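You operate a simulated robot arm through the tools that you are given. There is no shell and no other tool. Be economical: measure what you need, move in short steps, check, and stop when the job is done.

Carry out the task below with a simulated robot arm. There is one attempt and no reset: what you move stays moved.

Task
Put the tag marked "J71" from the top of the far table on the counter under the bin rack and the tag labelled "N32" on the plate of the suction box. Put the green dust pad from the top of the far table on the far half of the near table. Open the left yellow door, fetch the cream labelled tile from the top of the far table and set it on the top shelf of the yellow cabinet and shut the door again. Shut the left spares door. Close the wax drawer. Close the right stains door. Push the tiles drawer shut. Put the iron block that says "L21" from the counter before the right rack on top of the blotter there and the iron block that says "N52" on the white coded tile there. Take the stir bar on the left part of the back counter and put it away on the counter beside the splash panel. Take the marker block from the left part of the back counter and put it on the photo board. Take the scale bar on the corner counter and put it away on the card rest. Any order will do. Set down upright: iron block.

The check looks at the end state, three seconds after you hand in, the way a careful person would. Anything else that was tipped, shoved, dropped, spilled or broken makes it a failure.

Robot
A 7-joint arm with a three-finger gripper on a trunk, on a base that drives. Base frame: it is fixed to the floor where the robot stands at the start and does not move with it; the origin is under the middle of the robot, x ahead of it, y to its left, z up; the surface under the hand at the start is at about z = 950. Readings come in mm, rad, newtons and seconds.
With the tool pointing down near the work surface it reaches from about 100 to 880 mm from the robot's upright axis, wherever it stands. Its first joint turns from -2.897 to 2.897 rad. Places, roughly: blotter [4250, 1500, 1000]; card rest (29x24 cm) [1700, 580, 960]; coded tile [4250, 2000, 1000]; counter beside the splash panel [-1900, 4500, 900]; counter under the bin rack [1300, 4500, 900]; dust pad [500, 0, 1000]; far half of the near table [-1500, 300, 1000]; iron block [4250, 1750, 1000]; labelled tile [1000, 250, 1000]; left spares door [4400, 900, 1700]; left yellow door [4200, 0, 800]; marker block [4500, 3750, 1000]; photo board [1300, 500, 1000]; plate of the suction box (13x14 cm) [400, 4460, 940]; right stains door [4400, 1800, 1700]; scale bar [3750, 4500, 1000]; stir bar (4x2x2 cm) [4300, 3300, 900]; tag [750, 250, 1000]; tiles drawer [4000, 1600, 700]; top shelf of the yellow cabinet [4400, -200, 1200]; wax drawer [4500, 1500, 1100]. Payload 2.94 kg.
Tool frame: the origin (TCP) lies between the finger pads and is the grasp point; the fingertips stand 30 mm ahead of it; z points along the fingers, y is the line along which they close. Largest opening 132 mm; the body of the gripper starts 107 mm behind the TCP.
Orientation is that of the tool frame in the base frame, as a unit quaternion [x, y, z, w]. With the fingers straight down and closing along the base's y, the tool's x points along the base's -x, its y along +y and its z along -z.

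Tools
- The arm moves only by the tool apply_moves. Its argument "deltas" is a list that holds one entry, the list of rows, each a list of 7 numbers: the shift along the tool's x, y, z in units of 20 mm (1.0 is 20 mm), then the turn, a rotation vector about the tool's x, y, z in units of 5 degrees (1.0 is 5 degrees), then the gripper command, from -1 (shut) to 1 (fully open), values between in proportion. In form: [[[dx, dy, dz, rx, ry, rz, gripper], ...]]. A call has 1 to 20 rows; each row shifts and turns the commanded pose from where the row before left it, along the tool's axes as they then stand. A call with a number of a shift or a turn outside -1 to 1 is refused whole. A row lasts 0.2 s, in which the tool goes at most 50 mm and 0.15 rad; a call with a longer step from one row to the next is refused whole, and so is a gripper value outside its range. A pose out of reach is approached as far as the arm can. The call stops where the force on the tool passes 40 N (or 10 N more than at its start, if that is more) or the arm is blocked; 0.2 s more then pass. The fingers move at their own pace and stop on an object; they squeeze with about 41 N. The grip force told is the motor's: it shows also when the fingers shut on nothing. Time passes only in rows, and 0.2 s behind the last, so rows that do not move let the fingers close. It gives the time, the measured TCP pose, the force on the tool (base axes), the opening and the grip force at its end, in the units of the frame above (readings bear some noise), with the torque about the TCP (base axes, N m) and any sound that the robot's microphone picked up.
- Cameras (640 x 400 px; columns grow to the right, rows downward): "scene" is now at [49, 211.6, 1915.7]; the picture's right is [0.14, -0.99, 0.00], its down [-0.85, -0.12, -0.51] and it looks along [0.51, 0.07, -0.86] (base axes); focal length 287 px, centre (320, 200). "wrist" rides on the gripper at [72, 3, -144] in the tool frame; the picture's right is [-0.04, 1.00, 0.00], its down [-0.88, -0.04, -0.48] and it looks along [-0.48, -0.02, 0.88] (tool axes); focal length 256 px, centre (320, 200). There is no depth. A picture from a camera that has moved, and an enlarged one, comes with that camera's place and axes in the base frame and with its lens. The place of the scene camera against the robot may be out by one fixed shift of up to 25 mm in any direction.
- grab_frame(camera): a new picture of that camera. It takes no simulated time.
- slide_trunk(by): slides the trunk up (or, below 0, down) by that many mm; the arm and the scene camera ride with it, the base frame stays. It gives what a move gives, with no picture.
- roll_base(legs): drives the robot by 1 to 6 legs, each [ahead, left, turn to the left] in mm, mm and rad, along the robot's own axes; the way and the turn of a leg run together, so that a leg with both is an arc; at most 1500 mm and 3.142 rad a leg. The arm and the cameras ride along, it lands a little off, and it stops where it bumps. It gives what a move gives.
- pan_tilt(pan, tilt): turns the head with the scene camera to pan (to the left, within 2.496 rad either way) and tilt (down, from -0.506 to 1.204), counted from straight ahead of the robot. It gives what a move gives.
- zoom(camera, box): a new picture of the part [left, top, right, bottom] of that camera's present view, enlarged. It takes no simulated time.
- hand_in(): hands the job in; it is judged then, once.

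Go step by step. Nothing tells you exact positions but the pictures and the camera data: compare them with the known pose of the tool, close in by small moves and look again before you grip or let go. The budget is 567 turns and 360 pictures, counting those below and the enlarged ones. Unless the task says otherwise, let go and move clear before handing in.

The tools are called by a JSON object that holds its "name" and its "arguments". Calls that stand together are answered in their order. apply_moves: Moves the arm, as the interface text tells. Its arguments: {"type":"object","properties":{"deltas":{"type":"array","items":{"type":"array","items":{"type":"array","items":{"type":"number"}}}}},"required":["deltas"]} The other tools are called the same way: slide_trunk (by) slides the trunk up or down; roll_base (legs) drives the base; pan_tilt (pan, tilt) turns the head that bears the scene camera; grab_frame (camera) takes a picture; zoom (camera, box) takes an enlarged picture of a part of a camera's view; hand_in () hands the job in.

At the start:

```text
time: 0.0
ee_pos: [537.4, 237.5, 1275.8]
ee_rot: [0.0, 1.0, 0.0, 0.0]
contact_force: [-0.3, -0.8, 1.3]
ft_torque: [-0.01, 0.05, 0.03]
finger_gap: 132.0
grip_force: 0.1
trunk travel left (down, up): [-425.0, 115.0]
robot x, y, heading: [2.0, -1.7, -0.001]
head pan, tilt: [0.14, 1.03]
```

scene: 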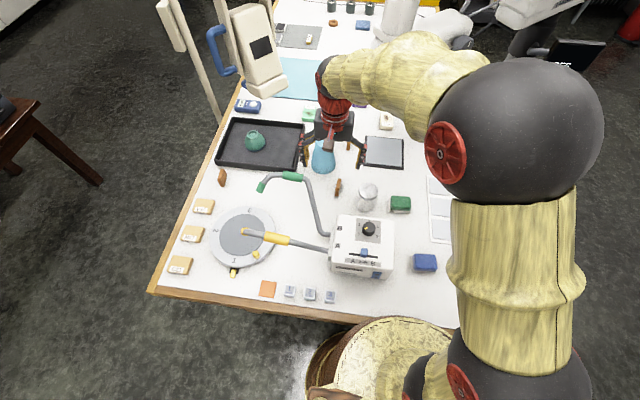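
wrist: 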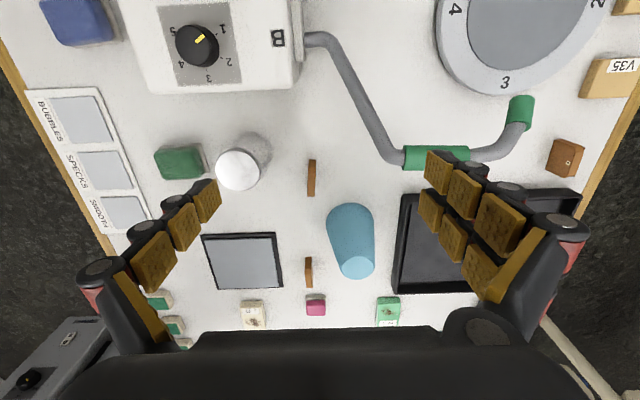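

I see the far table in front with many things on it. I'll zoom in to identify the tags, pads and tiles first.

{"name": "zoom", "arguments": {"camera": "scene", "box": [150, 80, 310, 180]}}

{"name": "zoom", "arguments": {"camera": "scene", "box": [150, 180, 310, 310]}}

{"name": "zoom", "arguments": {"camera": "scene", "box": [300, 180, 460, 310]}}

{"name": "zoom", "arguments": {"camera": "scene", "box": [240, 0, 440, 125]}}

```text
4.00 times, centred on (230, 130) of scene
camera zoom: at [49.0, 211.6, 1915.7], right [0.14, -0.99, 0.0], down [-0.85, -0.12, -0.51], along [0.51, 0.07, -0.86], focal length 1149 px, centre (680, 480)
```

zoom: 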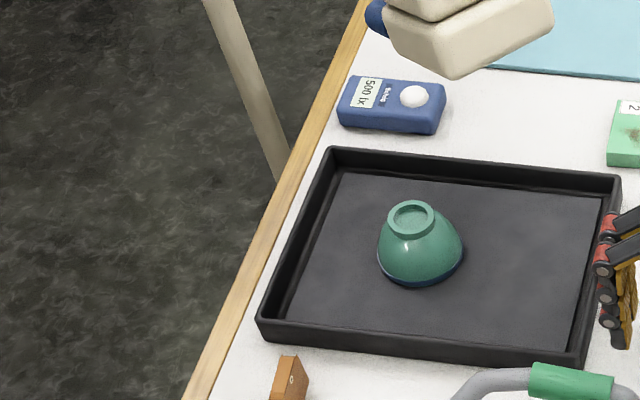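

```text
3.08 times, centred on (230, 245) of scene
camera zoom: at [49.0, 211.6, 1915.7], right [0.14, -0.99, 0.0], down [-0.85, -0.12, -0.51], along [0.51, 0.07, -0.86], focal length 884 px, centre (597, 62)
```

zoom: 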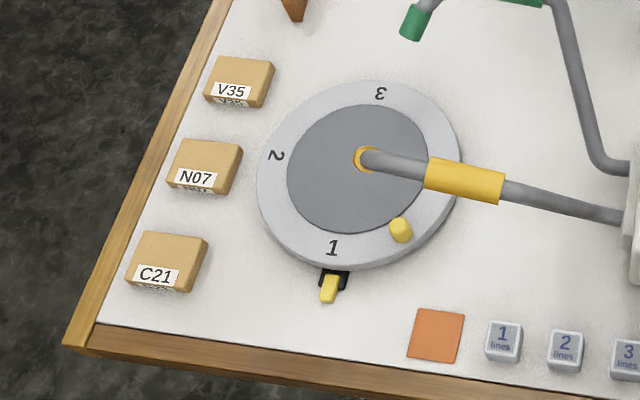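

```text
3.08 times, centred on (380, 245) of scene
camera zoom: at [49.0, 211.6, 1915.7], right [0.14, -0.99, 0.0], down [-0.85, -0.12, -0.51], along [0.51, 0.07, -0.86], focal length 884 px, centre (135, 62)
```

zoom: 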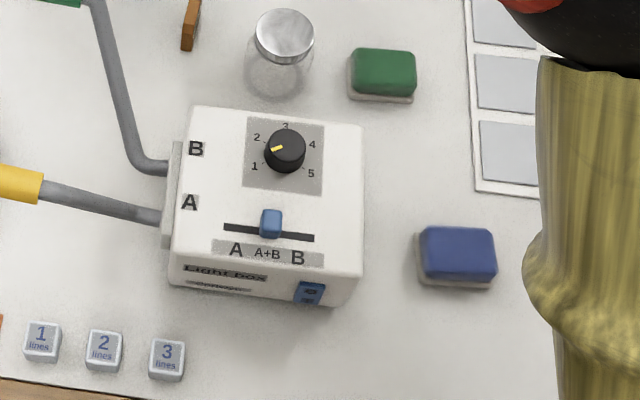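

```text
3.20 times, centred on (340, 62) of scene
camera zoom: at [49.0, 211.6, 1915.7], right [0.14, -0.99, 0.0], down [-0.85, -0.12, -0.51], along [0.51, 0.07, -0.86], focal length 919 px, centre (256, 640)
```

zoom: 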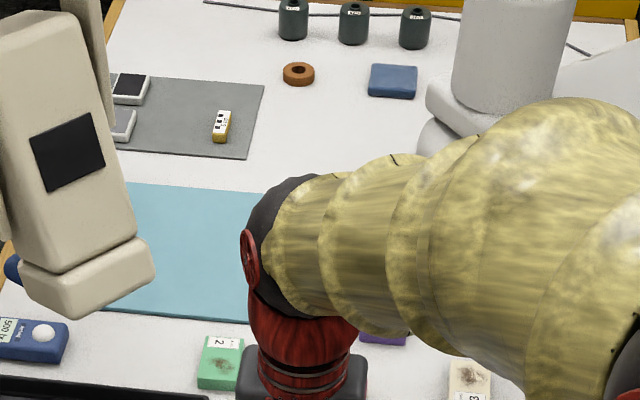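

The pads, three "labelled tile" candidates and three brown wooden pieces (probably the tags) are visible. I'll zoom the wrist view to read the labels.

{"name": "zoom", "arguments": {"camera": "wrist", "box": [270, 140, 350, 190]}}

{"name": "zoom", "arguments": {"camera": "wrist", "box": [520, 130, 600, 180]}}

{"name": "zoom", "arguments": {"camera": "wrist", "box": [200, 240, 420, 340]}}

{"name": "pan_tilt", "arguments": {"pan": 0, "tilt": 0.5}}

{"name": "grab_frame", "arguments": {"camera": "scene"}}

```text
8.00 times, centred on (310, 165) of wrist
camera zoom: at [465.4, 239.4, 1419.8], right [0.04, 1.0, 0.0], down [0.88, -0.04, 0.48], along [0.48, -0.02, -0.88], focal length 2048 px, centre (400, 480)
```

zoom: 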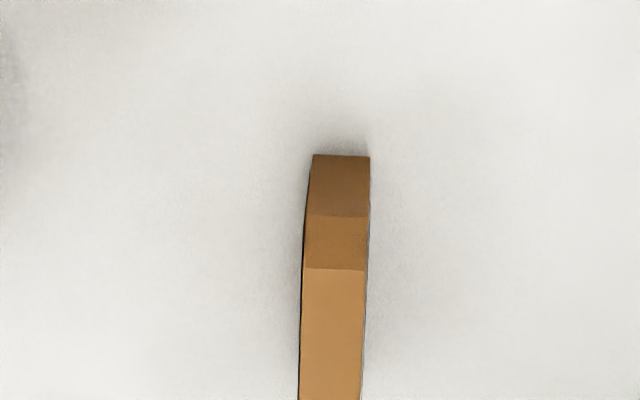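

```text
8.00 times, centred on (560, 155) of wrist
camera zoom: at [465.4, 239.4, 1419.8], right [0.04, 1.0, 0.0], down [0.88, -0.04, 0.48], along [0.48, -0.02, -0.88], focal length 2048 px, centre (-1600, 560)
```

zoom: 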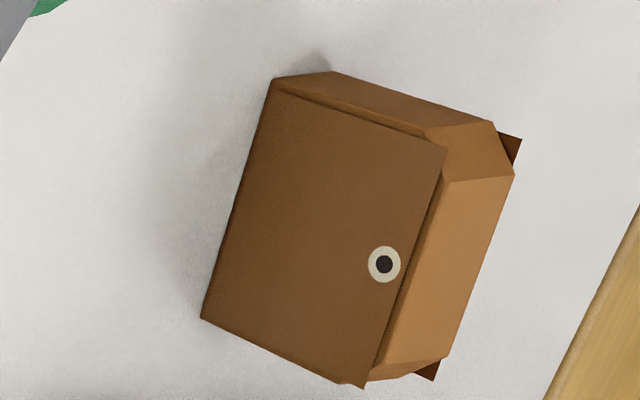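

```text
2.91 times, centred on (310, 290) of wrist
camera zoom: at [465.4, 239.4, 1419.8], right [0.04, 1.0, 0.0], down [0.88, -0.04, 0.48], along [0.48, -0.02, -0.88], focal length 745 px, centre (349, -62)
```

zoom: 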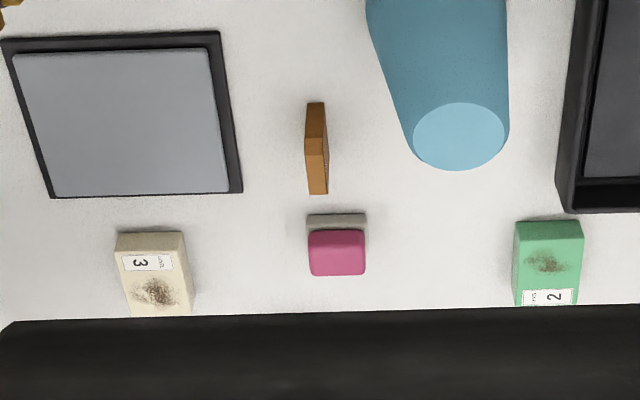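

```text
time: 0.9
ee_pos: [537.6, 236.8, 1275.3]
ee_rot: [0.0, 1.0, 0.0, 0.0]
contact_force: [-0.6, 0.3, -1.1]
ft_torque: [0.01, -0.01, -0.02]
finger_gap: 131.7
grip_force: 0.0
trunk travel left (down, up): [-425.0, 115.0]
robot x, y, heading: [1.7, 0.2, 0.001]
head pan, tilt: [0.0, 0.499]
```

```text
350 pictures are left
camera scene: at [72.9, 202.2, 1958.8], right [0.0, -1.0, 0.0], down [-0.48, 0.0, -0.88], along [0.88, 0.0, -0.48], focal length 287 px, centre (320, 200)
```

scene: 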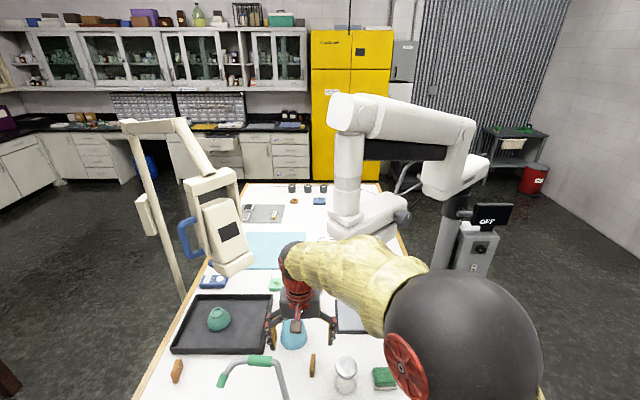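

The brown tags stand on edge, with their text probably on the side faces. I'll raise the trunk, shift left and swing the wrist camera to look toward −y.

{"name": "slide_trunk", "arguments": {"by": 110}}

{"name": "apply_moves", "arguments": {"deltas": [[[0, 0, 0, 0, 0, 1, 1], [0, 0, 0, 0, 0, 1, 1], [0, 0, 0, 0, 0, 1, 1], [0, 0, 0, 0, 0, 1, 1], [0, 0, 0, 0, 0, 1, 1], [0, 0, 0, 0, 0, 1, 1], [0, 0, 0, 0, 0, 1, 1], [0, 0, 0, 0, 0, 1, 1], [0, 0, 0, 0, 0, 1, 1], [0, 0, 0, 0, 0, 1, 1], [0, 0, 0, 0, 0, 1, 1], [0, 0, 0, 0, 0, 1, 1], [0, 0, 0, 0, 0, 1, 1], [0, 0, 0, 0, 0, 1, 1], [0, 0, 0, 0, 0, 1, 1], [0, 0, 0, 0, 0, 1, 1], [0, 0, 0, 0, 0, 1, 1], [0, 0, 0, 0, 0, 1, 1]]]}}

{"name": "grab_frame", "arguments": {"camera": "wrist"}}

```text
time: 2.4
ee_pos: [539.0, 236.7, 1386.6]
ee_rot: [0.0, 1.0, 0.001, 0.0]
contact_force: [0.1, -0.1, -0.8]
ft_torque: [0.0, 0.01, -0.01]
finger_gap: 132.0
grip_force: 0.0
trunk travel left (down, up): [-535.0, 5.0]
robot x, y, heading: [-0.3, 0.8, 0.001]
head pan, tilt: [0.0, 0.499]
```

```text
time: 6.2
ee_pos: [536.5, 236.4, 1387.0]
ee_rot: [0.708, 0.707, 0.0, -0.001]
contact_force: [0.0, 1.3, 0.7]
ft_torque: [-0.01, 0.0, -0.02]
finger_gap: 131.9
grip_force: 0.0
trunk travel left (down, up): [-535.0, 5.0]
robot x, y, heading: [3.1, -0.5, -0.002]
head pan, tilt: [0.0, 0.499]
```

```text
349 pictures are left
camera wrist: at [540.2, 308.7, 1530.0], right [1.0, -0.04, 0.0], down [-0.04, -0.88, 0.48], along [-0.02, -0.48, -0.88], focal length 256 px, centre (320, 200)
```

wrist: 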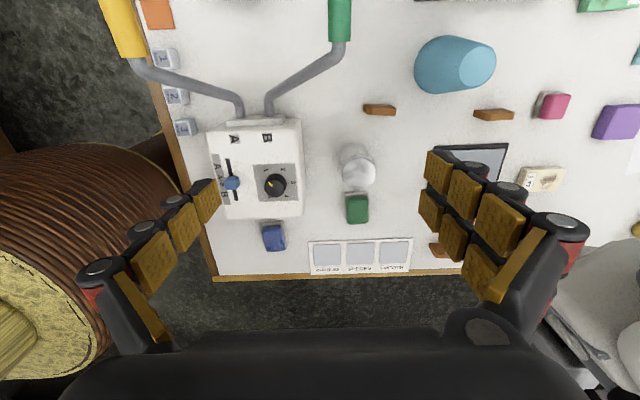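

Four tags on the table (another one by the right edge). I'll shift toward +y and tilt to see the +y faces.

{"name": "apply_moves", "arguments": {"deltas": [[[1, 0, 0, 0, -1, 0, 1], [1, 0, -0.1, 0, -1, 0, 1], [1, 0, -0.2, 0, -1, 0, 1], [1, 0, -0.2, 0, -1, 0, 1], [1, 0, -0.3, 0, -1, 0, 1], [1, 0, -0.4, 0, -1, 0, 1], [1, 0, -0.5, 0, 0, 0, 1], [1, 0, -0.5, 0, 0, 0, 1]]]}}

{"name": "grab_frame", "arguments": {"camera": "wrist"}}

```text
time: 8.0
ee_pos: [538.2, 405.5, 1380.4]
ee_rot: [0.683, 0.683, -0.185, 0.184]
contact_force: [0.2, -0.7, -0.1]
ft_torque: [-0.06, 0.01, -0.02]
finger_gap: 131.8
grip_force: 0.0
trunk travel left (down, up): [-535.0, 5.0]
robot x, y, heading: [-1.5, 0.6, 0.0]
head pan, tilt: [0.0, 0.499]
```

```text
348 pictures are left
camera wrist: at [540.6, 540.3, 1467.6], right [1.0, -0.04, 0.02], down [-0.04, -0.52, 0.85], along [-0.02, -0.85, -0.52], focal length 256 px, centre (320, 200)
```

wrist: 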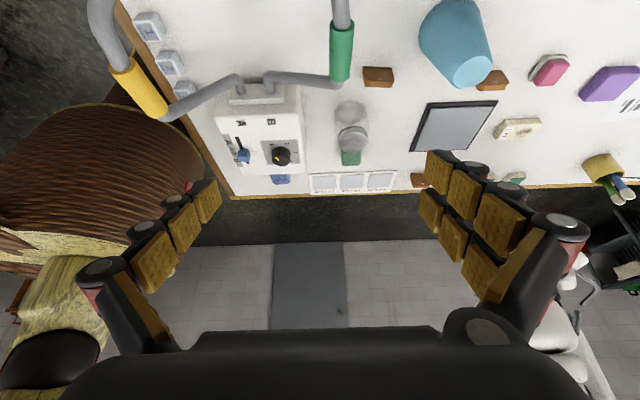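

{"name": "zoom", "arguments": {"camera": "wrist", "box": [350, 55, 410, 95]}}

{"name": "zoom", "arguments": {"camera": "wrist", "box": [460, 60, 520, 100]}}

{"name": "zoom", "arguments": {"camera": "wrist", "box": [395, 160, 455, 200]}}

```text
10.00 times, centred on (380, 75) of wrist
camera zoom: at [540.6, 540.3, 1467.6], right [1.0, -0.04, 0.02], down [-0.04, -0.52, 0.85], along [-0.02, -0.85, -0.52], focal length 2560 px, centre (-280, 1450)
```

zoom: 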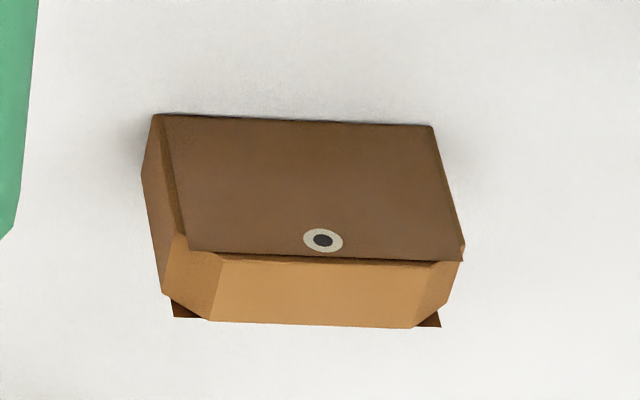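

```text
10.00 times, centred on (490, 80) of wrist
camera zoom: at [540.6, 540.3, 1467.6], right [1.0, -0.04, 0.02], down [-0.04, -0.52, 0.85], along [-0.02, -0.85, -0.52], focal length 2560 px, centre (-1380, 1400)
```

zoom: 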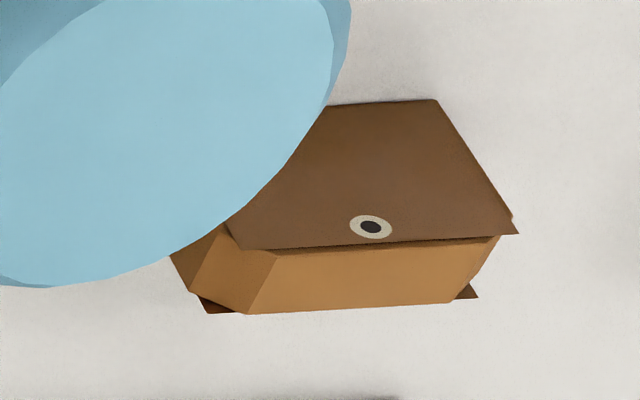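

```text
10.00 times, centred on (425, 180) of wrist
camera zoom: at [540.6, 540.3, 1467.6], right [1.0, -0.04, 0.02], down [-0.04, -0.52, 0.85], along [-0.02, -0.85, -0.52], focal length 2560 px, centre (-730, 400)
```

zoom: 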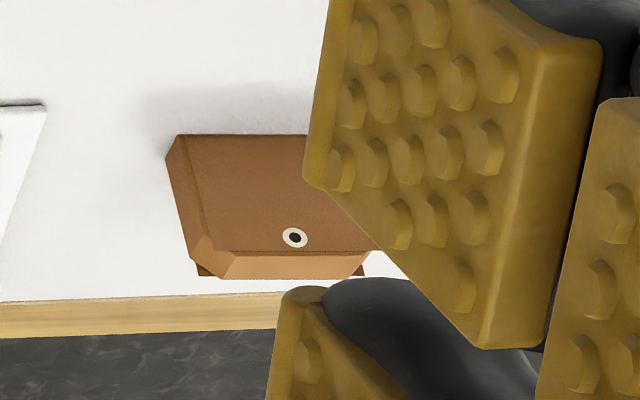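

The eyelet sides carry no text; the labels must be on the opposite faces. I'll untilt, turn the hand half round and look from the −y side.

{"name": "apply_moves", "arguments": {"deltas": [[[0, 0, 0, 0, 1, 0, 1], [0, 0, 0, 0, 1, 0, 1], [0, 0, 0, 0, 1, 0, 1], [0, 0, 0, 0, 1, 0, 1], [0, 0, 0, 0, 1, 0, 1], [0, 0, 0, 0, 1, 0, 1], [-1, 0, 0, 0, 0, -1, 1], [-1, 0, 0, 0, 0, -1, 1], [-1, 0, 0, 0, 0, -1, 1], [-1, 0, 0, 0, 0, -1, 1], [-1, 0, 0, 0, 0, -1, 1], [-1, 0, 0, 0, 0, -1, 1], [-1, 0, 0, 0, 0, -1, 1], [-1, 0, 0, 0, 0, -1, 1], [0, 0, 0, 0, 0, -1, 1], [0, 0, 0, 0, 0, -1, 1], [0, 0, 0, 0, 0, -1, 1], [0, 0, 0, 0, 0, -1, 1], [0, 0, 0, 0, 0, -1, 1], [0, 0, 0, 0, 0, -1, 1]]]}}

{"name": "apply_moves", "arguments": {"deltas": [[[0, 0, 0, 0, 0, -1, 1], [0, 0, 0, 0, 0, -1, 1], [0, 0, 0, 0, 0, -1, 1], [0, 0, 0, 0, 0, -1, 1], [0, 0, 0, 0, 0, -1, 1], [0, 0, 0, 0, 0, -1, 1], [0, 0, 0, 0, 0, -1, 1], [0, 0, 0, 0, 0, -1, 1], [0, 0, 0, 0, 0, -1, 1], [0, 0, 0, 0, 0, -1, 1], [0, 0, 0, 0, 0, -1, 1], [0, 0, 0, 0, 0, -1, 1], [0, 0, 0, 0, 0, -1, 1], [0, 0, 0, 0, 0, -1, 1], [0, 0, 0, 0, 0, -1, 1], [0, 0, 0, 0, 0, -1, 1], [0, 0, 0, 0, 0, -1, 1], [0, 0, 0, 0, 0, -1, 1], [0, 0, 0, 0, 0, -1, 1], [0, 0, 0, 0, 0, -1, 1]]]}}

```text
time: 12.2
ee_pos: [585.9, 255.1, 1380.1]
ee_rot: [0.173, 0.985, 0.0, 0.0]
contact_force: [-0.5, -0.1, 0.1]
ft_torque: [0.0, -0.02, -0.01]
finger_gap: 132.1
grip_force: 0.1
trunk travel left (down, up): [-535.0, 5.0]
robot x, y, heading: [-1.8, 1.0, 0.002]
head pan, tilt: [0.0, 0.499]
```

```text
time: 16.4
ee_pos: [585.3, 254.7, 1380.2]
ee_rot: [-0.643, 0.766, 0.0, 0.0]
contact_force: [0.8, -0.5, -0.3]
ft_torque: [0.02, 0.0, 0.0]
finger_gap: 132.0
grip_force: 0.1
trunk travel left (down, up): [-535.0, 5.0]
robot x, y, heading: [1.1, 1.3, -0.004]
head pan, tilt: [0.0, 0.499]
```

{"name": "apply_moves", "arguments": {"deltas": [[[0, 0, 0, 0, 0, -1, 1], [0, 0, 0, 0, 0, -1, 1], [1, 0, 0, 0, 0, 0, 1], [1, 0, 0, 0, 0, 0, 1], [1, 0, 0, 0, 0, 0, 1], [1, 0, 0, 0, 0, 0, 1], [1, 0, 0, 0, 0, 0, 1], [1, 0, 0, 0, 0, 0, 1], [1, 0, 0, 0, 0, 0, 1], [1, 0, 0, 0, 0, 0, 1], [1, 0, 0, 0, 0, 0, 1], [1, 0, 0, 0, 0, 0, 1], [1, 0, 0, 0, -1, 0, 1], [1, 0, 0, 0, -1, 0, 1], [1, 0, 0, 0, -1, 0, 1], [1, 0, 0, 0, -1, 0, 1]]]}}

{"name": "grab_frame", "arguments": {"camera": "wrist"}}

```text
time: 19.8
ee_pos: [585.6, -25.3, 1370.3]
ee_rot: [0.696, -0.696, -0.123, -0.124]
contact_force: [0.1, 0.1, -0.3]
ft_torque: [-0.02, 0.06, 0.03]
finger_gap: 131.9
grip_force: 0.0
trunk travel left (down, up): [-535.0, 5.0]
robot x, y, heading: [-1.7, 2.0, -0.003]
head pan, tilt: [0.0, 0.499]
```

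```text
344 pictures are left
camera wrist: at [581.9, -141.9, 1480.1], right [-1.0, 0.04, 0.01], down [0.04, 0.66, 0.75], along [0.02, 0.75, -0.66], focal length 256 px, centre (320, 200)
```

wrist: 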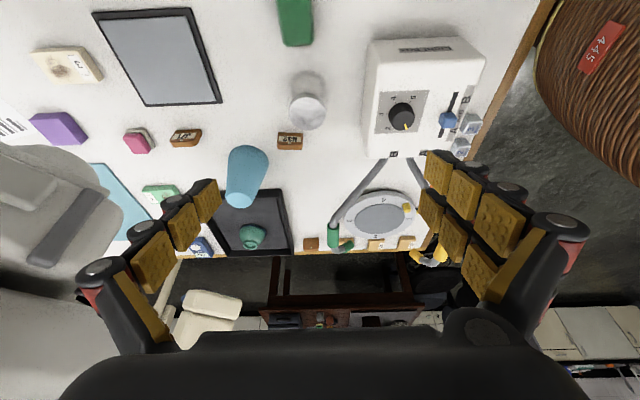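

{"name": "zoom", "arguments": {"camera": "wrist", "box": [270, 125, 310, 155]}}

{"name": "zoom", "arguments": {"camera": "wrist", "box": [165, 122, 205, 152]}}

{"name": "zoom", "arguments": {"camera": "wrist", "box": [280, 225, 360, 265]}}

{"name": "zoom", "arguments": {"camera": "wrist", "box": [120, 240, 440, 360]}}

```text
13.33 times, centred on (290, 140) of wrist
camera zoom: at [581.9, -141.9, 1480.1], right [-1.0, 0.04, 0.01], down [0.04, 0.66, 0.75], along [0.02, 0.75, -0.66], focal length 3413 px, centre (720, 1000)
```

zoom: 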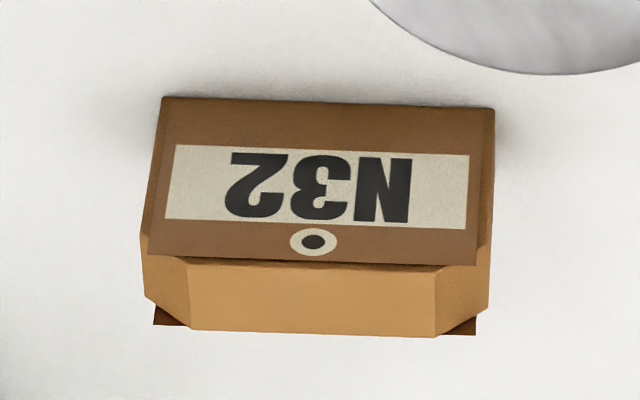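

```text
13.33 times, centred on (185, 137) of wrist
camera zoom: at [581.9, -141.9, 1480.1], right [-1.0, 0.04, 0.01], down [0.04, 0.66, 0.75], along [0.02, 0.75, -0.66], focal length 3413 px, centre (2120, 1040)
```

zoom: 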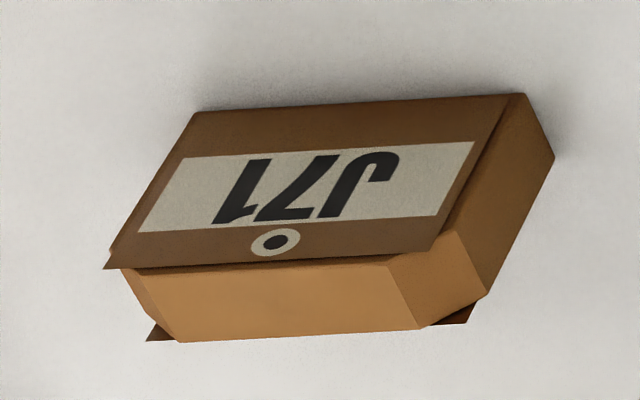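

```text
8.00 times, centred on (320, 245) of wrist
camera zoom: at [581.9, -141.9, 1480.1], right [-1.0, 0.04, 0.01], down [0.04, 0.66, 0.75], along [0.02, 0.75, -0.66], focal length 2048 px, centre (320, -160)
```

zoom: 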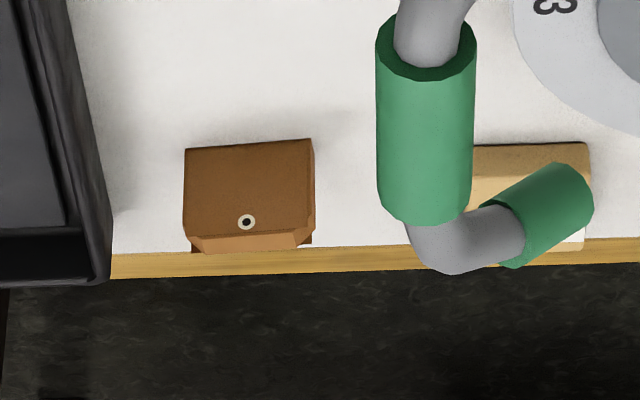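

```text
2.00 times, centred on (280, 300) of wrist
camera zoom: at [581.9, -141.9, 1480.1], right [-1.0, 0.04, 0.01], down [0.04, 0.66, 0.75], along [0.02, 0.75, -0.66], focal length 512 px, centre (400, 0)
```

zoom: 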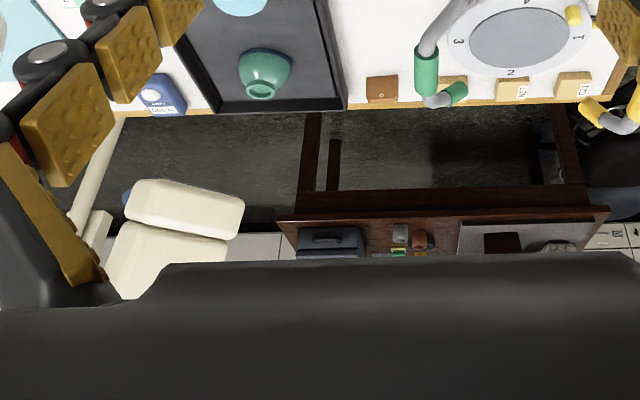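

N32 is the nearer tag (~(660,218)), J71 the farther one (~(900,154)). Before driving I'll look around with the head to map the room.

{"name": "pan_tilt", "arguments": {"pan": 0.8, "tilt": 0.4}}

{"name": "grab_frame", "arguments": {"camera": "scene"}}

{"name": "pan_tilt", "arguments": {"pan": 1.8, "tilt": 0.4}}

{"name": "grab_frame", "arguments": {"camera": "scene"}}

{"name": "pan_tilt", "arguments": {"pan": 2.49, "tilt": 0.6}}

{"name": "grab_frame", "arguments": {"camera": "scene"}}

{"name": "pan_tilt", "arguments": {"pan": -1.8, "tilt": 0.4}}

{"name": "grab_frame", "arguments": {"camera": "scene"}}

{"name": "pan_tilt", "arguments": {"pan": -0.8, "tilt": 0.4}}

{"name": "grab_frame", "arguments": {"camera": "scene"}}

```text
time: 20.9
ee_pos: [584.2, -23.9, 1370.2]
ee_rot: [0.697, -0.696, -0.123, -0.122]
contact_force: [-0.3, 0.3, -0.2]
ft_torque: [0.02, 0.0, -0.01]
finger_gap: 132.1
grip_force: 0.0
trunk travel left (down, up): [-535.0, 5.0]
robot x, y, heading: [-1.4, -2.6, -0.002]
head pan, tilt: [0.799, 0.4]
```

```text
339 pictures are left
camera scene: at [46.6, 268.2, 2078.1], right [0.72, -0.7, 0.0], down [-0.27, -0.28, -0.92], along [0.64, 0.66, -0.39], focal length 287 px, centre (320, 200)
```

scene: 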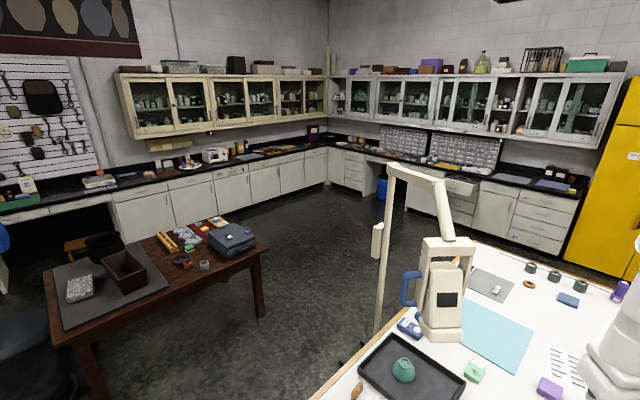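

```text
time: 22.2
ee_pos: [585.2, -23.2, 1369.1]
ee_rot: [0.697, -0.696, -0.123, -0.123]
contact_force: [0.1, 0.2, 0.1]
ft_torque: [0.03, 0.0, -0.02]
finger_gap: 131.9
grip_force: 0.1
trunk travel left (down, up): [-535.0, 5.0]
robot x, y, heading: [-1.2, 0.4, -0.0]
head pan, tilt: [1.799, 0.4]
```

```text
338 pictures are left
camera scene: at [-38.9, 292.2, 2078.1], right [0.97, 0.23, 0.0], down [0.09, -0.38, -0.92], along [-0.21, 0.9, -0.39], focal length 287 px, centre (320, 200)
```

scene: 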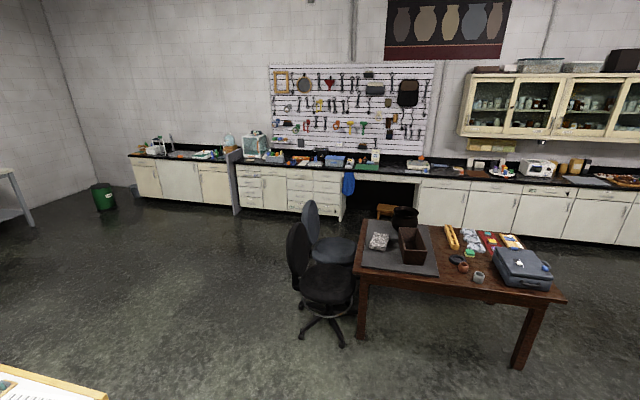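

```text
time: 23.2
ee_pos: [585.0, -22.7, 1369.8]
ee_rot: [-0.696, 0.697, 0.123, 0.123]
contact_force: [0.5, 0.7, -0.4]
ft_torque: [0.01, -0.03, 0.0]
finger_gap: 132.1
grip_force: 0.1
trunk travel left (down, up): [-535.0, 5.0]
robot x, y, heading: [-0.6, -1.0, 0.001]
head pan, tilt: [2.491, 0.6]
```

```text
337 pictures are left
camera scene: at [-88.3, 255.6, 2059.9], right [0.61, 0.8, 0.0], down [0.45, -0.34, -0.83], along [-0.66, 0.5, -0.56], focal length 287 px, centre (320, 200)
```

scene: 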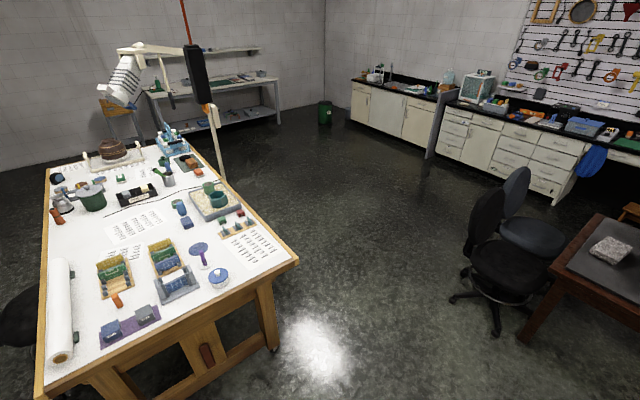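

```text
time: 26.7
ee_pos: [586.3, -23.2, 1368.9]
ee_rot: [-0.696, 0.697, 0.123, 0.123]
contact_force: [0.1, -0.7, -0.2]
ft_torque: [-0.03, -0.02, 0.01]
finger_gap: 132.1
grip_force: 0.1
trunk travel left (down, up): [-535.0, 5.0]
robot x, y, heading: [2.2, 3.0, -0.001]
head pan, tilt: [-1.799, 0.4]
```

```text
336 pictures are left
camera scene: at [-39.0, 111.7, 2078.1], right [-0.97, 0.23, 0.0], down [0.09, 0.38, -0.92], along [-0.21, -0.9, -0.39], focal length 287 px, centre (320, 200)
```

scene: 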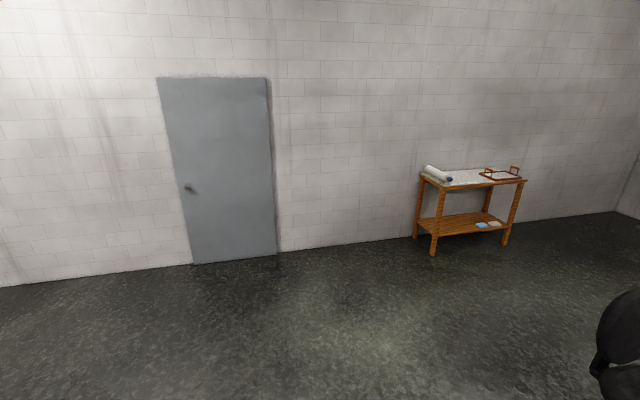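

```text
time: 28.0
ee_pos: [584.4, -23.0, 1371.1]
ee_rot: [-0.696, 0.696, 0.123, 0.123]
contact_force: [0.2, 0.6, -0.2]
ft_torque: [-0.01, -0.01, -0.02]
finger_gap: 132.0
grip_force: 0.0
trunk travel left (down, up): [-535.0, 5.0]
robot x, y, heading: [1.2, -1.5, -0.001]
head pan, tilt: [-0.799, 0.4]
```

```text
335 pictures are left
camera scene: at [46.5, 135.4, 2078.1], right [-0.72, -0.7, 0.0], down [-0.27, 0.28, -0.92], along [0.64, -0.66, -0.39], focal length 287 px, centre (320, 200)
```

scene: 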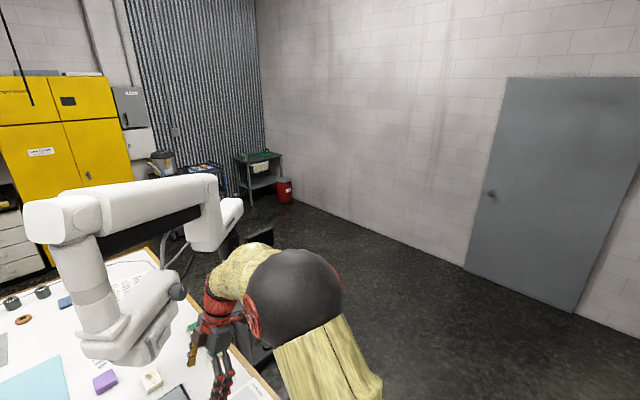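

The room is mapped: corridor on the left (+y) side of the table, desk at y≈2150–2900, counters on left wall y≥4200 and back wall x≥4000. Now back to a straight-down hand over N32.

{"name": "apply_moves", "arguments": {"deltas": [[[0, 0, 0, 0, 1, 0, 1], [0, 0, 0, 0, 1, 0, 1], [0, 0, 0, 0, 1, 0, 1], [0, 0, 0, 0, 1, 0, 1], [-1, 0, 0, 0, 0, 0, 1], [-1, 0, 0, 0, 0, 0, 1], [-1, 0, 0, 0, 0, 0, 1], [-1, 0, 0, 0, 0, 0, 1], [-1, 0, 0, 0, 0, 0, 1], [-1, 0, 0, 0, 0, 0, 1], [-1, 0, 0, 0, 0, 0, 1], [-1, 0, 0, 0, 0, 0, 1], [-1, 0, 0, 0, 0, 0, 1], [-1, 0, 0, 0, 0, 0, 1], [-1, 0, 0, 0, 0, 0, 1], [-1, 0, 0, 0, 0, 0, 1]]]}}

{"name": "apply_moves", "arguments": {"deltas": [[[0, 0, 0, 0, 0, 1, 1], [0, 0, 0, 0, 0, 1, 1], [0, 0, 0, 0, 0, 1, 1], [0, 0, 0, 0, 0, 1, 1], [0, 0, 0, 0, 0, 1, 1], [0, 0, 0, 0, 0, 1, 1], [0, 0, 0, 0, 0, 1, 1], [0, 0, 0, 0, 0, 1, 1], [0, 0, 0, 0, 0, 1, 1], [0, 0, 0, 0, 0, 1, 1], [0, 0, 0, 0, 0, 1, 1], [0, 0, 0, 0, 0, 1, 1], [0, 0, 0, 0, 0, 1, 1], [0, 0, 0, 0, 0, 1, 1], [0, 0, 0, 0, 0, 1, 1], [0, 0, 0, 0, 0, 1, 1], [0, 0, 0, 0, 0, 1, 1], [0, 0, 0, 0, 0, 1, 1]]]}}

{"name": "grab_frame", "arguments": {"camera": "wrist"}}

```text
time: 31.4
ee_pos: [583.9, 216.5, 1370.8]
ee_rot: [0.707, -0.707, 0.001, 0.0]
contact_force: [0.6, 0.6, -0.4]
ft_torque: [-0.04, -0.01, -0.01]
finger_gap: 131.7
grip_force: 0.0
trunk travel left (down, up): [-535.0, 5.0]
robot x, y, heading: [-3.0, -2.5, -0.003]
head pan, tilt: [-0.799, 0.4]
```

```text
time: 35.2
ee_pos: [584.4, 215.5, 1370.5]
ee_rot: [0.0, 1.0, -0.001, 0.0]
contact_force: [0.1, -0.7, -0.8]
ft_torque: [-0.01, 0.02, -0.01]
finger_gap: 131.9
grip_force: 0.0
trunk travel left (down, up): [-535.0, 5.0]
robot x, y, heading: [3.3, -0.3, 0.005]
head pan, tilt: [-0.799, 0.4]
```

```text
334 pictures are left
camera wrist: at [512.2, 218.7, 1513.7], right [0.04, 1.0, 0.0], down [0.88, -0.04, 0.48], along [0.47, -0.02, -0.88], focal length 256 px, centre (320, 200)
```

wrist: 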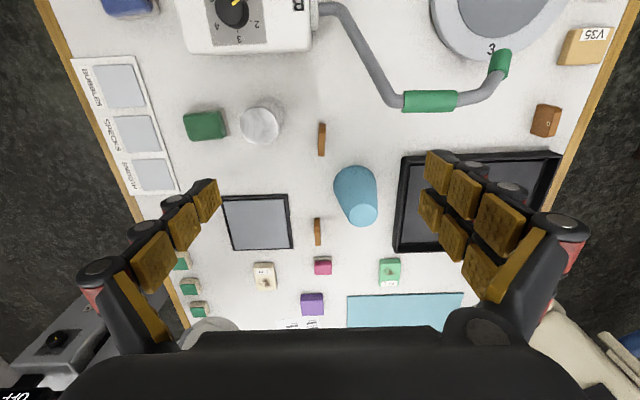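

N32 is at about (657,217). I'll move above it, partly close the fingers and go down to a hover.

{"name": "apply_moves", "arguments": {"deltas": [[[-0.9, 0, 0, 0, 0, 0, 0], [-0.9, 0, 0, 0, 0, 0, 0], [-0.9, 0, 0, 0, 0, 0, 0], [-0.95, 0, 0, 0, 0, 0, 0], [0, 0, 1, 0, 0, 0, 0], [0, 0, 1, 0, 0, 0, 0], [0, 0, 1, 0, 0, 0, 0], [0, 0, 1, 0, 0, 0, 0], [0, 0, 1, 0, 0, 0, 0], [0, 0, 1, 0, 0, 0, 0], [0, 0, 1, 0, 0, 0, 0], [0, 0, 1, 0, 0, 0, 0], [0, 0, 1, 0, 0, 0, 0], [0, 0, 1, 0, 0, 0, 0], [0, 0, 1, 0, 0, 0, 0], [0, 0, 1, 0, 0, 0, 0], [0, 0, 1, 0, 0, 0, 0], [0, 0, 1, 0, 0, 0, 0]]]}}

{"name": "grab_frame", "arguments": {"camera": "wrist"}}

```text
time: 39.0
ee_pos: [658.3, 216.6, 1089.0]
ee_rot: [0.0, 1.0, 0.0, 0.0]
contact_force: [-0.1, 1.0, 1.0]
ft_torque: [0.04, 0.02, 0.0]
finger_gap: 66.0
grip_force: 0.1
trunk travel left (down, up): [-535.0, 5.0]
robot x, y, heading: [-2.4, 1.5, -0.006]
head pan, tilt: [-0.799, 0.4]
```

```text
333 pictures are left
camera wrist: at [585.6, 219.1, 1233.0], right [0.04, 1.0, 0.0], down [0.88, -0.04, 0.48], along [0.48, -0.02, -0.88], focal length 256 px, centre (320, 200)
```

wrist: 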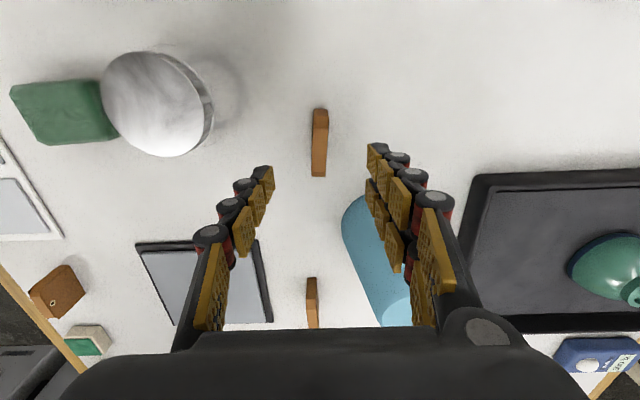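

Well aligned. Descend 97 mm and close.

{"name": "apply_moves", "arguments": {"deltas": [[[0, 0, 1, 0, 0, 0, 0], [0, 0, 1, 0, 0, 0, 0], [0, 0, 1, 0, 0, 0, 0], [0, 0, 1, 0, 0, 0, 0], [0, 0, 0.85, 0, 0, 0, 0], [0, 0, 0, 0, 0, 0, 0]]]}}

{"name": "grab_frame", "arguments": {"camera": "wrist"}}

```text
time: 40.4
ee_pos: [660.0, 216.3, 992.0]
ee_rot: [0.001, 1.0, 0.0, 0.0]
contact_force: [0.1, -0.5, 0.0]
ft_torque: [0.0, 0.01, 0.0]
finger_gap: 66.1
grip_force: 0.1
trunk travel left (down, up): [-535.0, 5.0]
robot x, y, heading: [-3.3, 1.2, -0.0]
head pan, tilt: [-0.799, 0.4]
```

```text
332 pictures are left
camera wrist: at [587.1, 219.3, 1137.1], right [0.04, 1.0, 0.0], down [0.88, -0.04, 0.48], along [0.48, -0.02, -0.88], focal length 256 px, centre (320, 200)
```

wrist: 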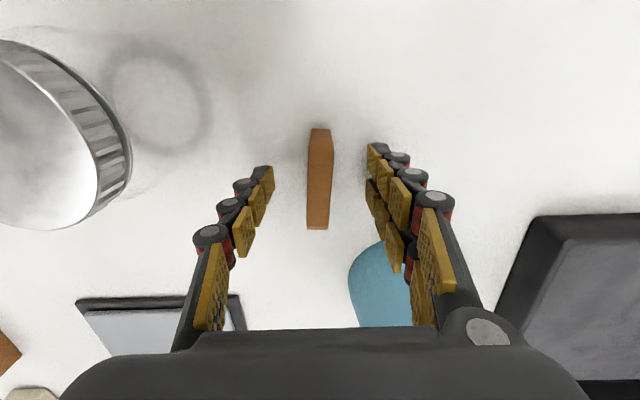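

{"name": "apply_moves", "arguments": {"deltas": [[[0, 0, 0.4, 0, 0, 0, 0], [0, 0, 0, 0, 0, 0, -1], [0, 0, 0, 0, 0, 0, -1], [0, 0, 0, 0, 0, 0, -1], [0, 0, 0, 0, 0, 0, -1], [0, 0, 0, 0, 0, 0, -1], [0, 0, 0, 0, 0, 0, -1]]]}}

{"name": "apply_moves", "arguments": {"deltas": [[[0, 0, -1, 0, 0, 0, -1], [0, 0, -1, 0, 0, 0, -1], [0, 0, -1, 0, 0, 0, -1], [0, 0, -1, 0, 0, 0, -1], [0, 0, -1, 0, 0, 0, -1], [0, 0, -1, 0, 0, 0, -1], [0, 0, -1, 0, 0, 0, -1], [0, 0, -1, 0, 0, 0, -1], [0, 0, -1, 0, 0, 0, -1], [0, 0, -1, 0, 0, 0, -1], [0, 0, -1, 0, 0, 0, -1], [0, 0, -1, 0, 0, 0, -1]]]}}

{"name": "grab_frame", "arguments": {"camera": "wrist"}}

```text
time: 42.0
ee_pos: [659.4, 216.2, 985.0]
ee_rot: [0.0, 1.0, 0.0, -0.001]
contact_force: [0.3, -0.7, -0.5]
ft_torque: [0.02, 0.01, -0.01]
finger_gap: 12.7
grip_force: 38.8
trunk travel left (down, up): [-535.0, 5.0]
robot x, y, heading: [-1.7, -1.5, -0.0]
head pan, tilt: [-0.799, 0.4]
```

```text
time: 44.6
ee_pos: [657.7, 216.5, 1225.3]
ee_rot: [0.0, 1.0, 0.0, 0.0]
contact_force: [-0.3, 0.2, 0.0]
ft_torque: [0.05, -0.04, 0.04]
finger_gap: 12.7
grip_force: 38.7
trunk travel left (down, up): [-535.0, 5.0]
robot x, y, heading: [1.9, 4.6, 0.0]
head pan, tilt: [-0.799, 0.4]
```

```text
331 pictures are left
camera wrist: at [585.2, 219.0, 1368.7], right [0.04, 1.0, 0.0], down [0.88, -0.04, 0.48], along [0.47, -0.02, -0.88], focal length 256 px, centre (320, 200)
```

wrist: 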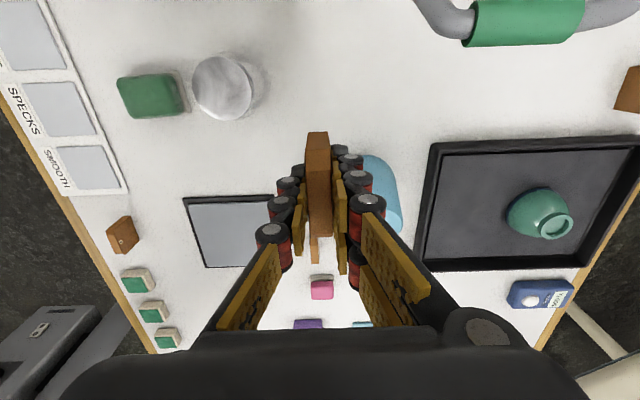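

N32 is held. Retract the hand toward the body and up before driving.

{"name": "apply_moves", "arguments": {"deltas": [[[0, 0, -1, 0, 0, 0, -1], [0, 0, -1, 0, 0, 0, -1], [0, 0, -1, 0, 0, 0, -1], [0, 0, -1, 0, 0, 0, -1], [0, 0, -1, 0, 0, 0, -1], [0, 0, -1, 0, 0, 0, -1], [0, 0, -1, 0, 0, 0, -1], [1, 0, 0, 0, 0, 0, -1], [1, 0, 0, 0, 0, 0, -1], [1, 0, 0, 0, 0, 0, -1], [1, 0, 0, 0, 0, 0, -1], [1, 0, 0, 0, 0, 0, -1], [1, 0, 0, 0, 0, 0, -1], [1, 0, 0, 0, 0, 0, -1], [1, 0, 0, 0, 0, 0, -1], [1, 0, 0, 0, 0, 0, -1], [1, 0, 0, 0, 0, 0, -1]]]}}

{"name": "roll_base", "arguments": {"legs": [[-150, 0, 0], [0, 1450, 0]]}}

{"name": "pan_tilt", "arguments": {"pan": -0.3, "tilt": 0.6}}

{"name": "grab_frame", "arguments": {"camera": "scene"}}

{"name": "pan_tilt", "arguments": {"pan": 0.9, "tilt": 0.6}}

{"name": "grab_frame", "arguments": {"camera": "scene"}}

```text
time: 48.2
ee_pos: [455.4, 215.5, 1363.9]
ee_rot: [0.0, 1.0, 0.001, 0.0]
contact_force: [-0.1, -0.7, 0.4]
ft_torque: [-0.01, -0.02, 0.0]
finger_gap: 12.4
grip_force: 39.0
trunk travel left (down, up): [-535.0, 5.0]
robot x, y, heading: [-0.1, -0.7, -0.003]
head pan, tilt: [-0.799, 0.4]
```

```text
time: 56.4
ee_pos: [271.2, 1687.4, 1363.3]
ee_rot: [-0.018, 1.0, 0.0, 0.0]
contact_force: [-0.2, -0.1, -0.3]
ft_torque: [-0.02, -0.01, 0.04]
finger_gap: 12.5
grip_force: 39.1
trunk travel left (down, up): [-535.0, 5.0]
robot x, y, heading: [-176.5, 1454.1, 0.039]
head pan, tilt: [-0.799, 0.4]
```

```text
time: 57.3
ee_pos: [272.1, 1687.1, 1364.4]
ee_rot: [-0.017, 1.0, 0.0, 0.001]
contact_force: [-1.3, -0.7, 0.2]
ft_torque: [0.0, 0.05, 0.0]
finger_gap: 12.4
grip_force: 39.3
trunk travel left (down, up): [-535.0, 5.0]
robot x, y, heading: [-179.1, 1457.7, 0.037]
head pan, tilt: [-0.3, 0.6]
```

```text
330 pictures are left
camera scene: at [-117.9, 1632.2, 2059.8], right [-0.26, -0.97, 0.0], down [-0.55, 0.15, -0.83], along [0.8, -0.22, -0.56], focal length 287 px, centre (320, 200)
```

scene: 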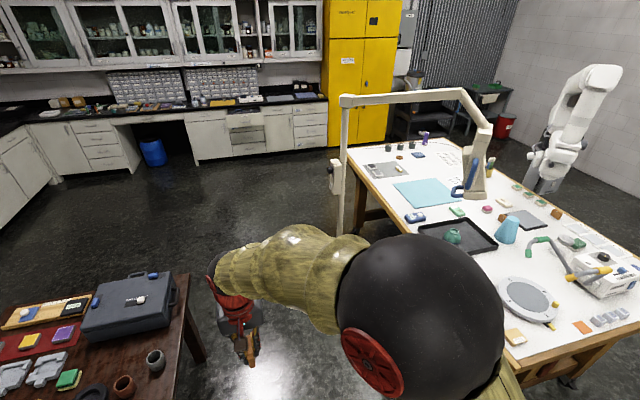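

```text
time: 58.7
ee_pos: [271.7, 1686.8, 1363.1]
ee_rot: [-0.018, 1.0, -0.001, 0.0]
contact_force: [-0.2, -0.1, 0.6]
ft_torque: [0.0, 0.03, 0.01]
finger_gap: 12.8
grip_force: 39.1
trunk travel left (down, up): [-535.0, 5.0]
robot x, y, heading: [-177.6, 1455.7, 0.036]
head pan, tilt: [0.901, 0.6]
```

```text
329 pictures are left
camera scene: at [-150.9, 1726.5, 2059.8], right [0.81, -0.59, 0.0], down [-0.33, -0.46, -0.82], along [0.49, 0.66, -0.57], focal length 287 px, centre (320, 200)
```

scene: 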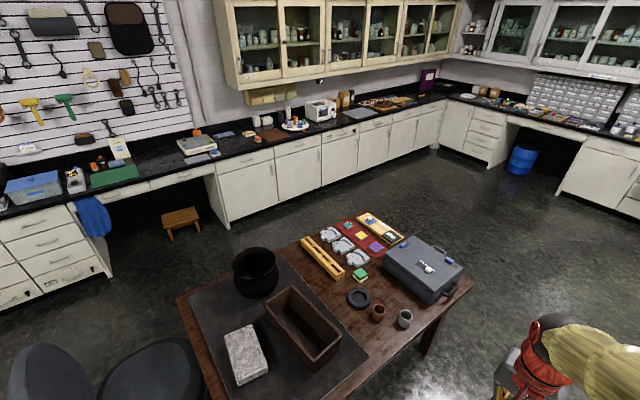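

Free routes are clear: mast at about (1380,1080), desk x −180…1250, y 2050…2950. I'll take the left way round (x≈−1200) to the suction box at about (360,4460).

{"name": "roll_base", "arguments": {"legs": [[0, 0, 1.534], [0, 1000, 0]]}}

```text
time: 67.6
ee_pos: [-1387.1, 1906.1, 1364.0]
ee_rot: [0.707, -0.707, -0.001, 0.0]
contact_force: [0.0, -0.7, 0.3]
ft_torque: [0.0, -0.01, -0.01]
finger_gap: 12.7
grip_force: 39.2
trunk travel left (down, up): [-535.0, 5.0]
robot x, y, heading: [-1172.7, 1449.4, 1.574]
head pan, tilt: [0.901, 0.6]
```

{"name": "roll_base", "arguments": {"legs": [[1100, 0, 0], [1050, 0, 0]]}}

{"name": "pan_tilt", "arguments": {"pan": -0.9, "tilt": 0.6}}

{"name": "grab_frame", "arguments": {"camera": "scene"}}

```text
time: 78.2
ee_pos: [-1396.9, 4057.7, 1364.6]
ee_rot: [0.711, -0.703, 0.0, 0.0]
contact_force: [0.6, 0.5, -0.1]
ft_torque: [-0.01, -0.04, 0.03]
finger_gap: 12.7
grip_force: 39.1
trunk travel left (down, up): [-535.0, 5.0]
robot x, y, heading: [-1177.0, 3597.5, 1.582]
head pan, tilt: [0.901, 0.6]
```

```text
time: 80.0
ee_pos: [-1395.8, 4055.3, 1362.9]
ee_rot: [0.711, -0.703, -0.001, 0.0]
contact_force: [-0.4, -0.2, -0.6]
ft_torque: [-0.02, 0.02, 0.03]
finger_gap: 12.7
grip_force: 39.2
trunk travel left (down, up): [-535.0, 5.0]
robot x, y, heading: [-1179.0, 3601.5, 1.579]
head pan, tilt: [-0.901, 0.6]
```

```text
328 pictures are left
camera scene: at [-1285.6, 3636.7, 2059.8], right [0.63, -0.78, 0.0], down [-0.44, -0.36, -0.83], along [0.64, 0.52, -0.56], focal length 287 px, centre (320, 200)
```

scene: 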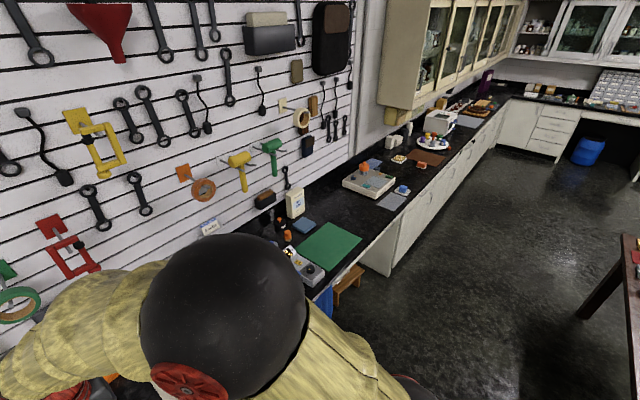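

Corridor clear; drive right to x≈350.

{"name": "roll_base", "arguments": {"legs": [[0, -1480, -0.01]]}}

{"name": "pan_tilt", "arguments": {"pan": -0.3, "tilt": 0.8}}

{"name": "grab_frame", "arguments": {"camera": "scene"}}

{"name": "grab_frame", "arguments": {"camera": "wrist"}}

```text
time: 87.4
ee_pos: [94.6, 4057.2, 1363.1]
ee_rot: [-0.702, 0.713, 0.0, 0.0]
contact_force: [0.5, -0.3, -0.6]
ft_torque: [0.02, -0.03, 0.01]
finger_gap: 12.5
grip_force: 39.2
trunk travel left (down, up): [-535.0, 5.0]
robot x, y, heading: [303.9, 3599.5, 1.555]
head pan, tilt: [-0.901, 0.6]
```

```text
time: 88.4
ee_pos: [94.8, 4058.4, 1363.8]
ee_rot: [-0.702, 0.713, 0.0, 0.0]
contact_force: [0.2, 0.2, 0.9]
ft_torque: [0.0, 0.02, -0.05]
finger_gap: 12.4
grip_force: 39.5
trunk travel left (down, up): [-535.0, 5.0]
robot x, y, heading: [304.2, 3596.3, 1.558]
head pan, tilt: [-0.3, 0.799]
```

```text
327 pictures are left
camera scene: at [149.0, 3658.5, 2043.0], right [0.95, -0.31, 0.0], down [-0.22, -0.68, -0.7], along [0.22, 0.66, -0.72], focal length 287 px, centre (320, 200)
```

scene: 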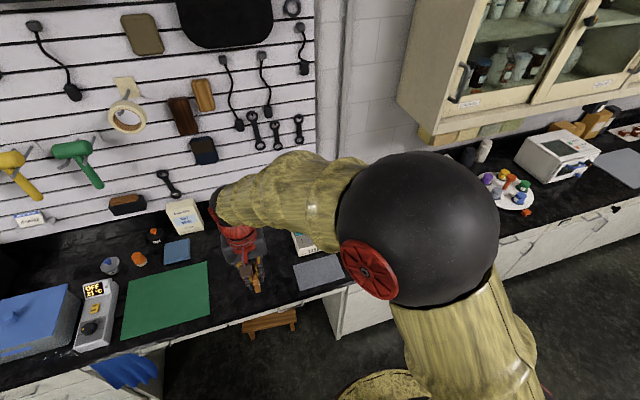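

```text
326 pictures are left
camera wrist: at [89.8, 3985.4, 1508.1], right [-1.0, 0.06, 0.0], down [0.05, 0.88, 0.48], along [0.03, 0.47, -0.88], focal length 256 px, centre (320, 200)
```

wrist: 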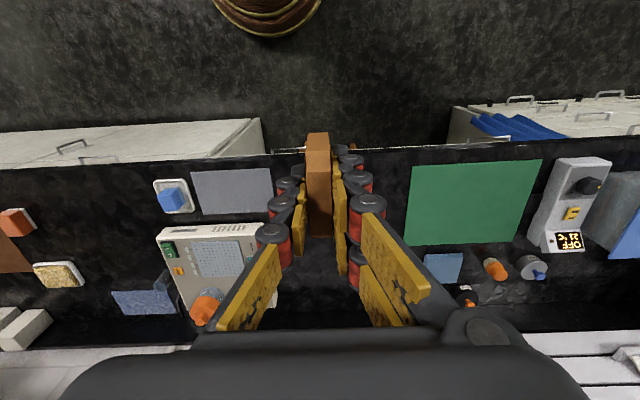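

{"name": "zoom", "arguments": {"camera": "wrist", "box": [130, 200, 290, 340]}}

```text
2.86 times, centred on (210, 270) of wrist
camera zoom: at [89.8, 3985.4, 1508.1], right [-1.0, 0.06, 0.0], down [0.05, 0.88, 0.48], along [0.03, 0.47, -0.88], focal length 731 px, centre (634, 0)
```

zoom: 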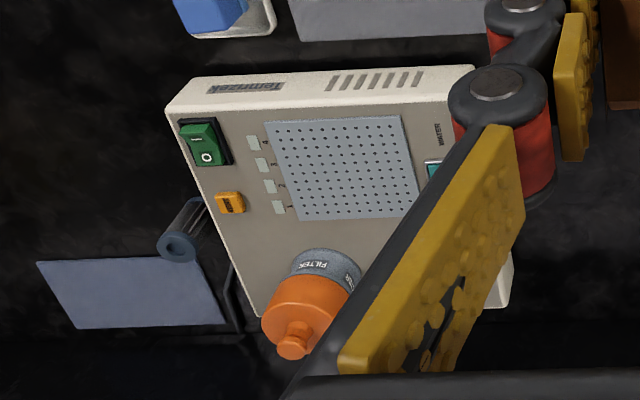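

The perforated plate centre is at about (412,4466), z≈940. Drive a little closer, then extend the arm over it.

{"name": "roll_base", "arguments": {"legs": [[150, -100, 0.015]]}}

```text
time: 89.9
ee_pos: [192.0, 4206.6, 1363.8]
ee_rot: [-0.706, 0.708, -0.001, -0.001]
contact_force: [0.4, 0.9, -0.6]
ft_torque: [-0.08, 0.04, 0.0]
finger_gap: 12.7
grip_force: 39.3
trunk travel left (down, up): [-535.0, 5.0]
robot x, y, heading: [404.9, 3746.8, 1.566]
head pan, tilt: [-0.3, 0.799]
```

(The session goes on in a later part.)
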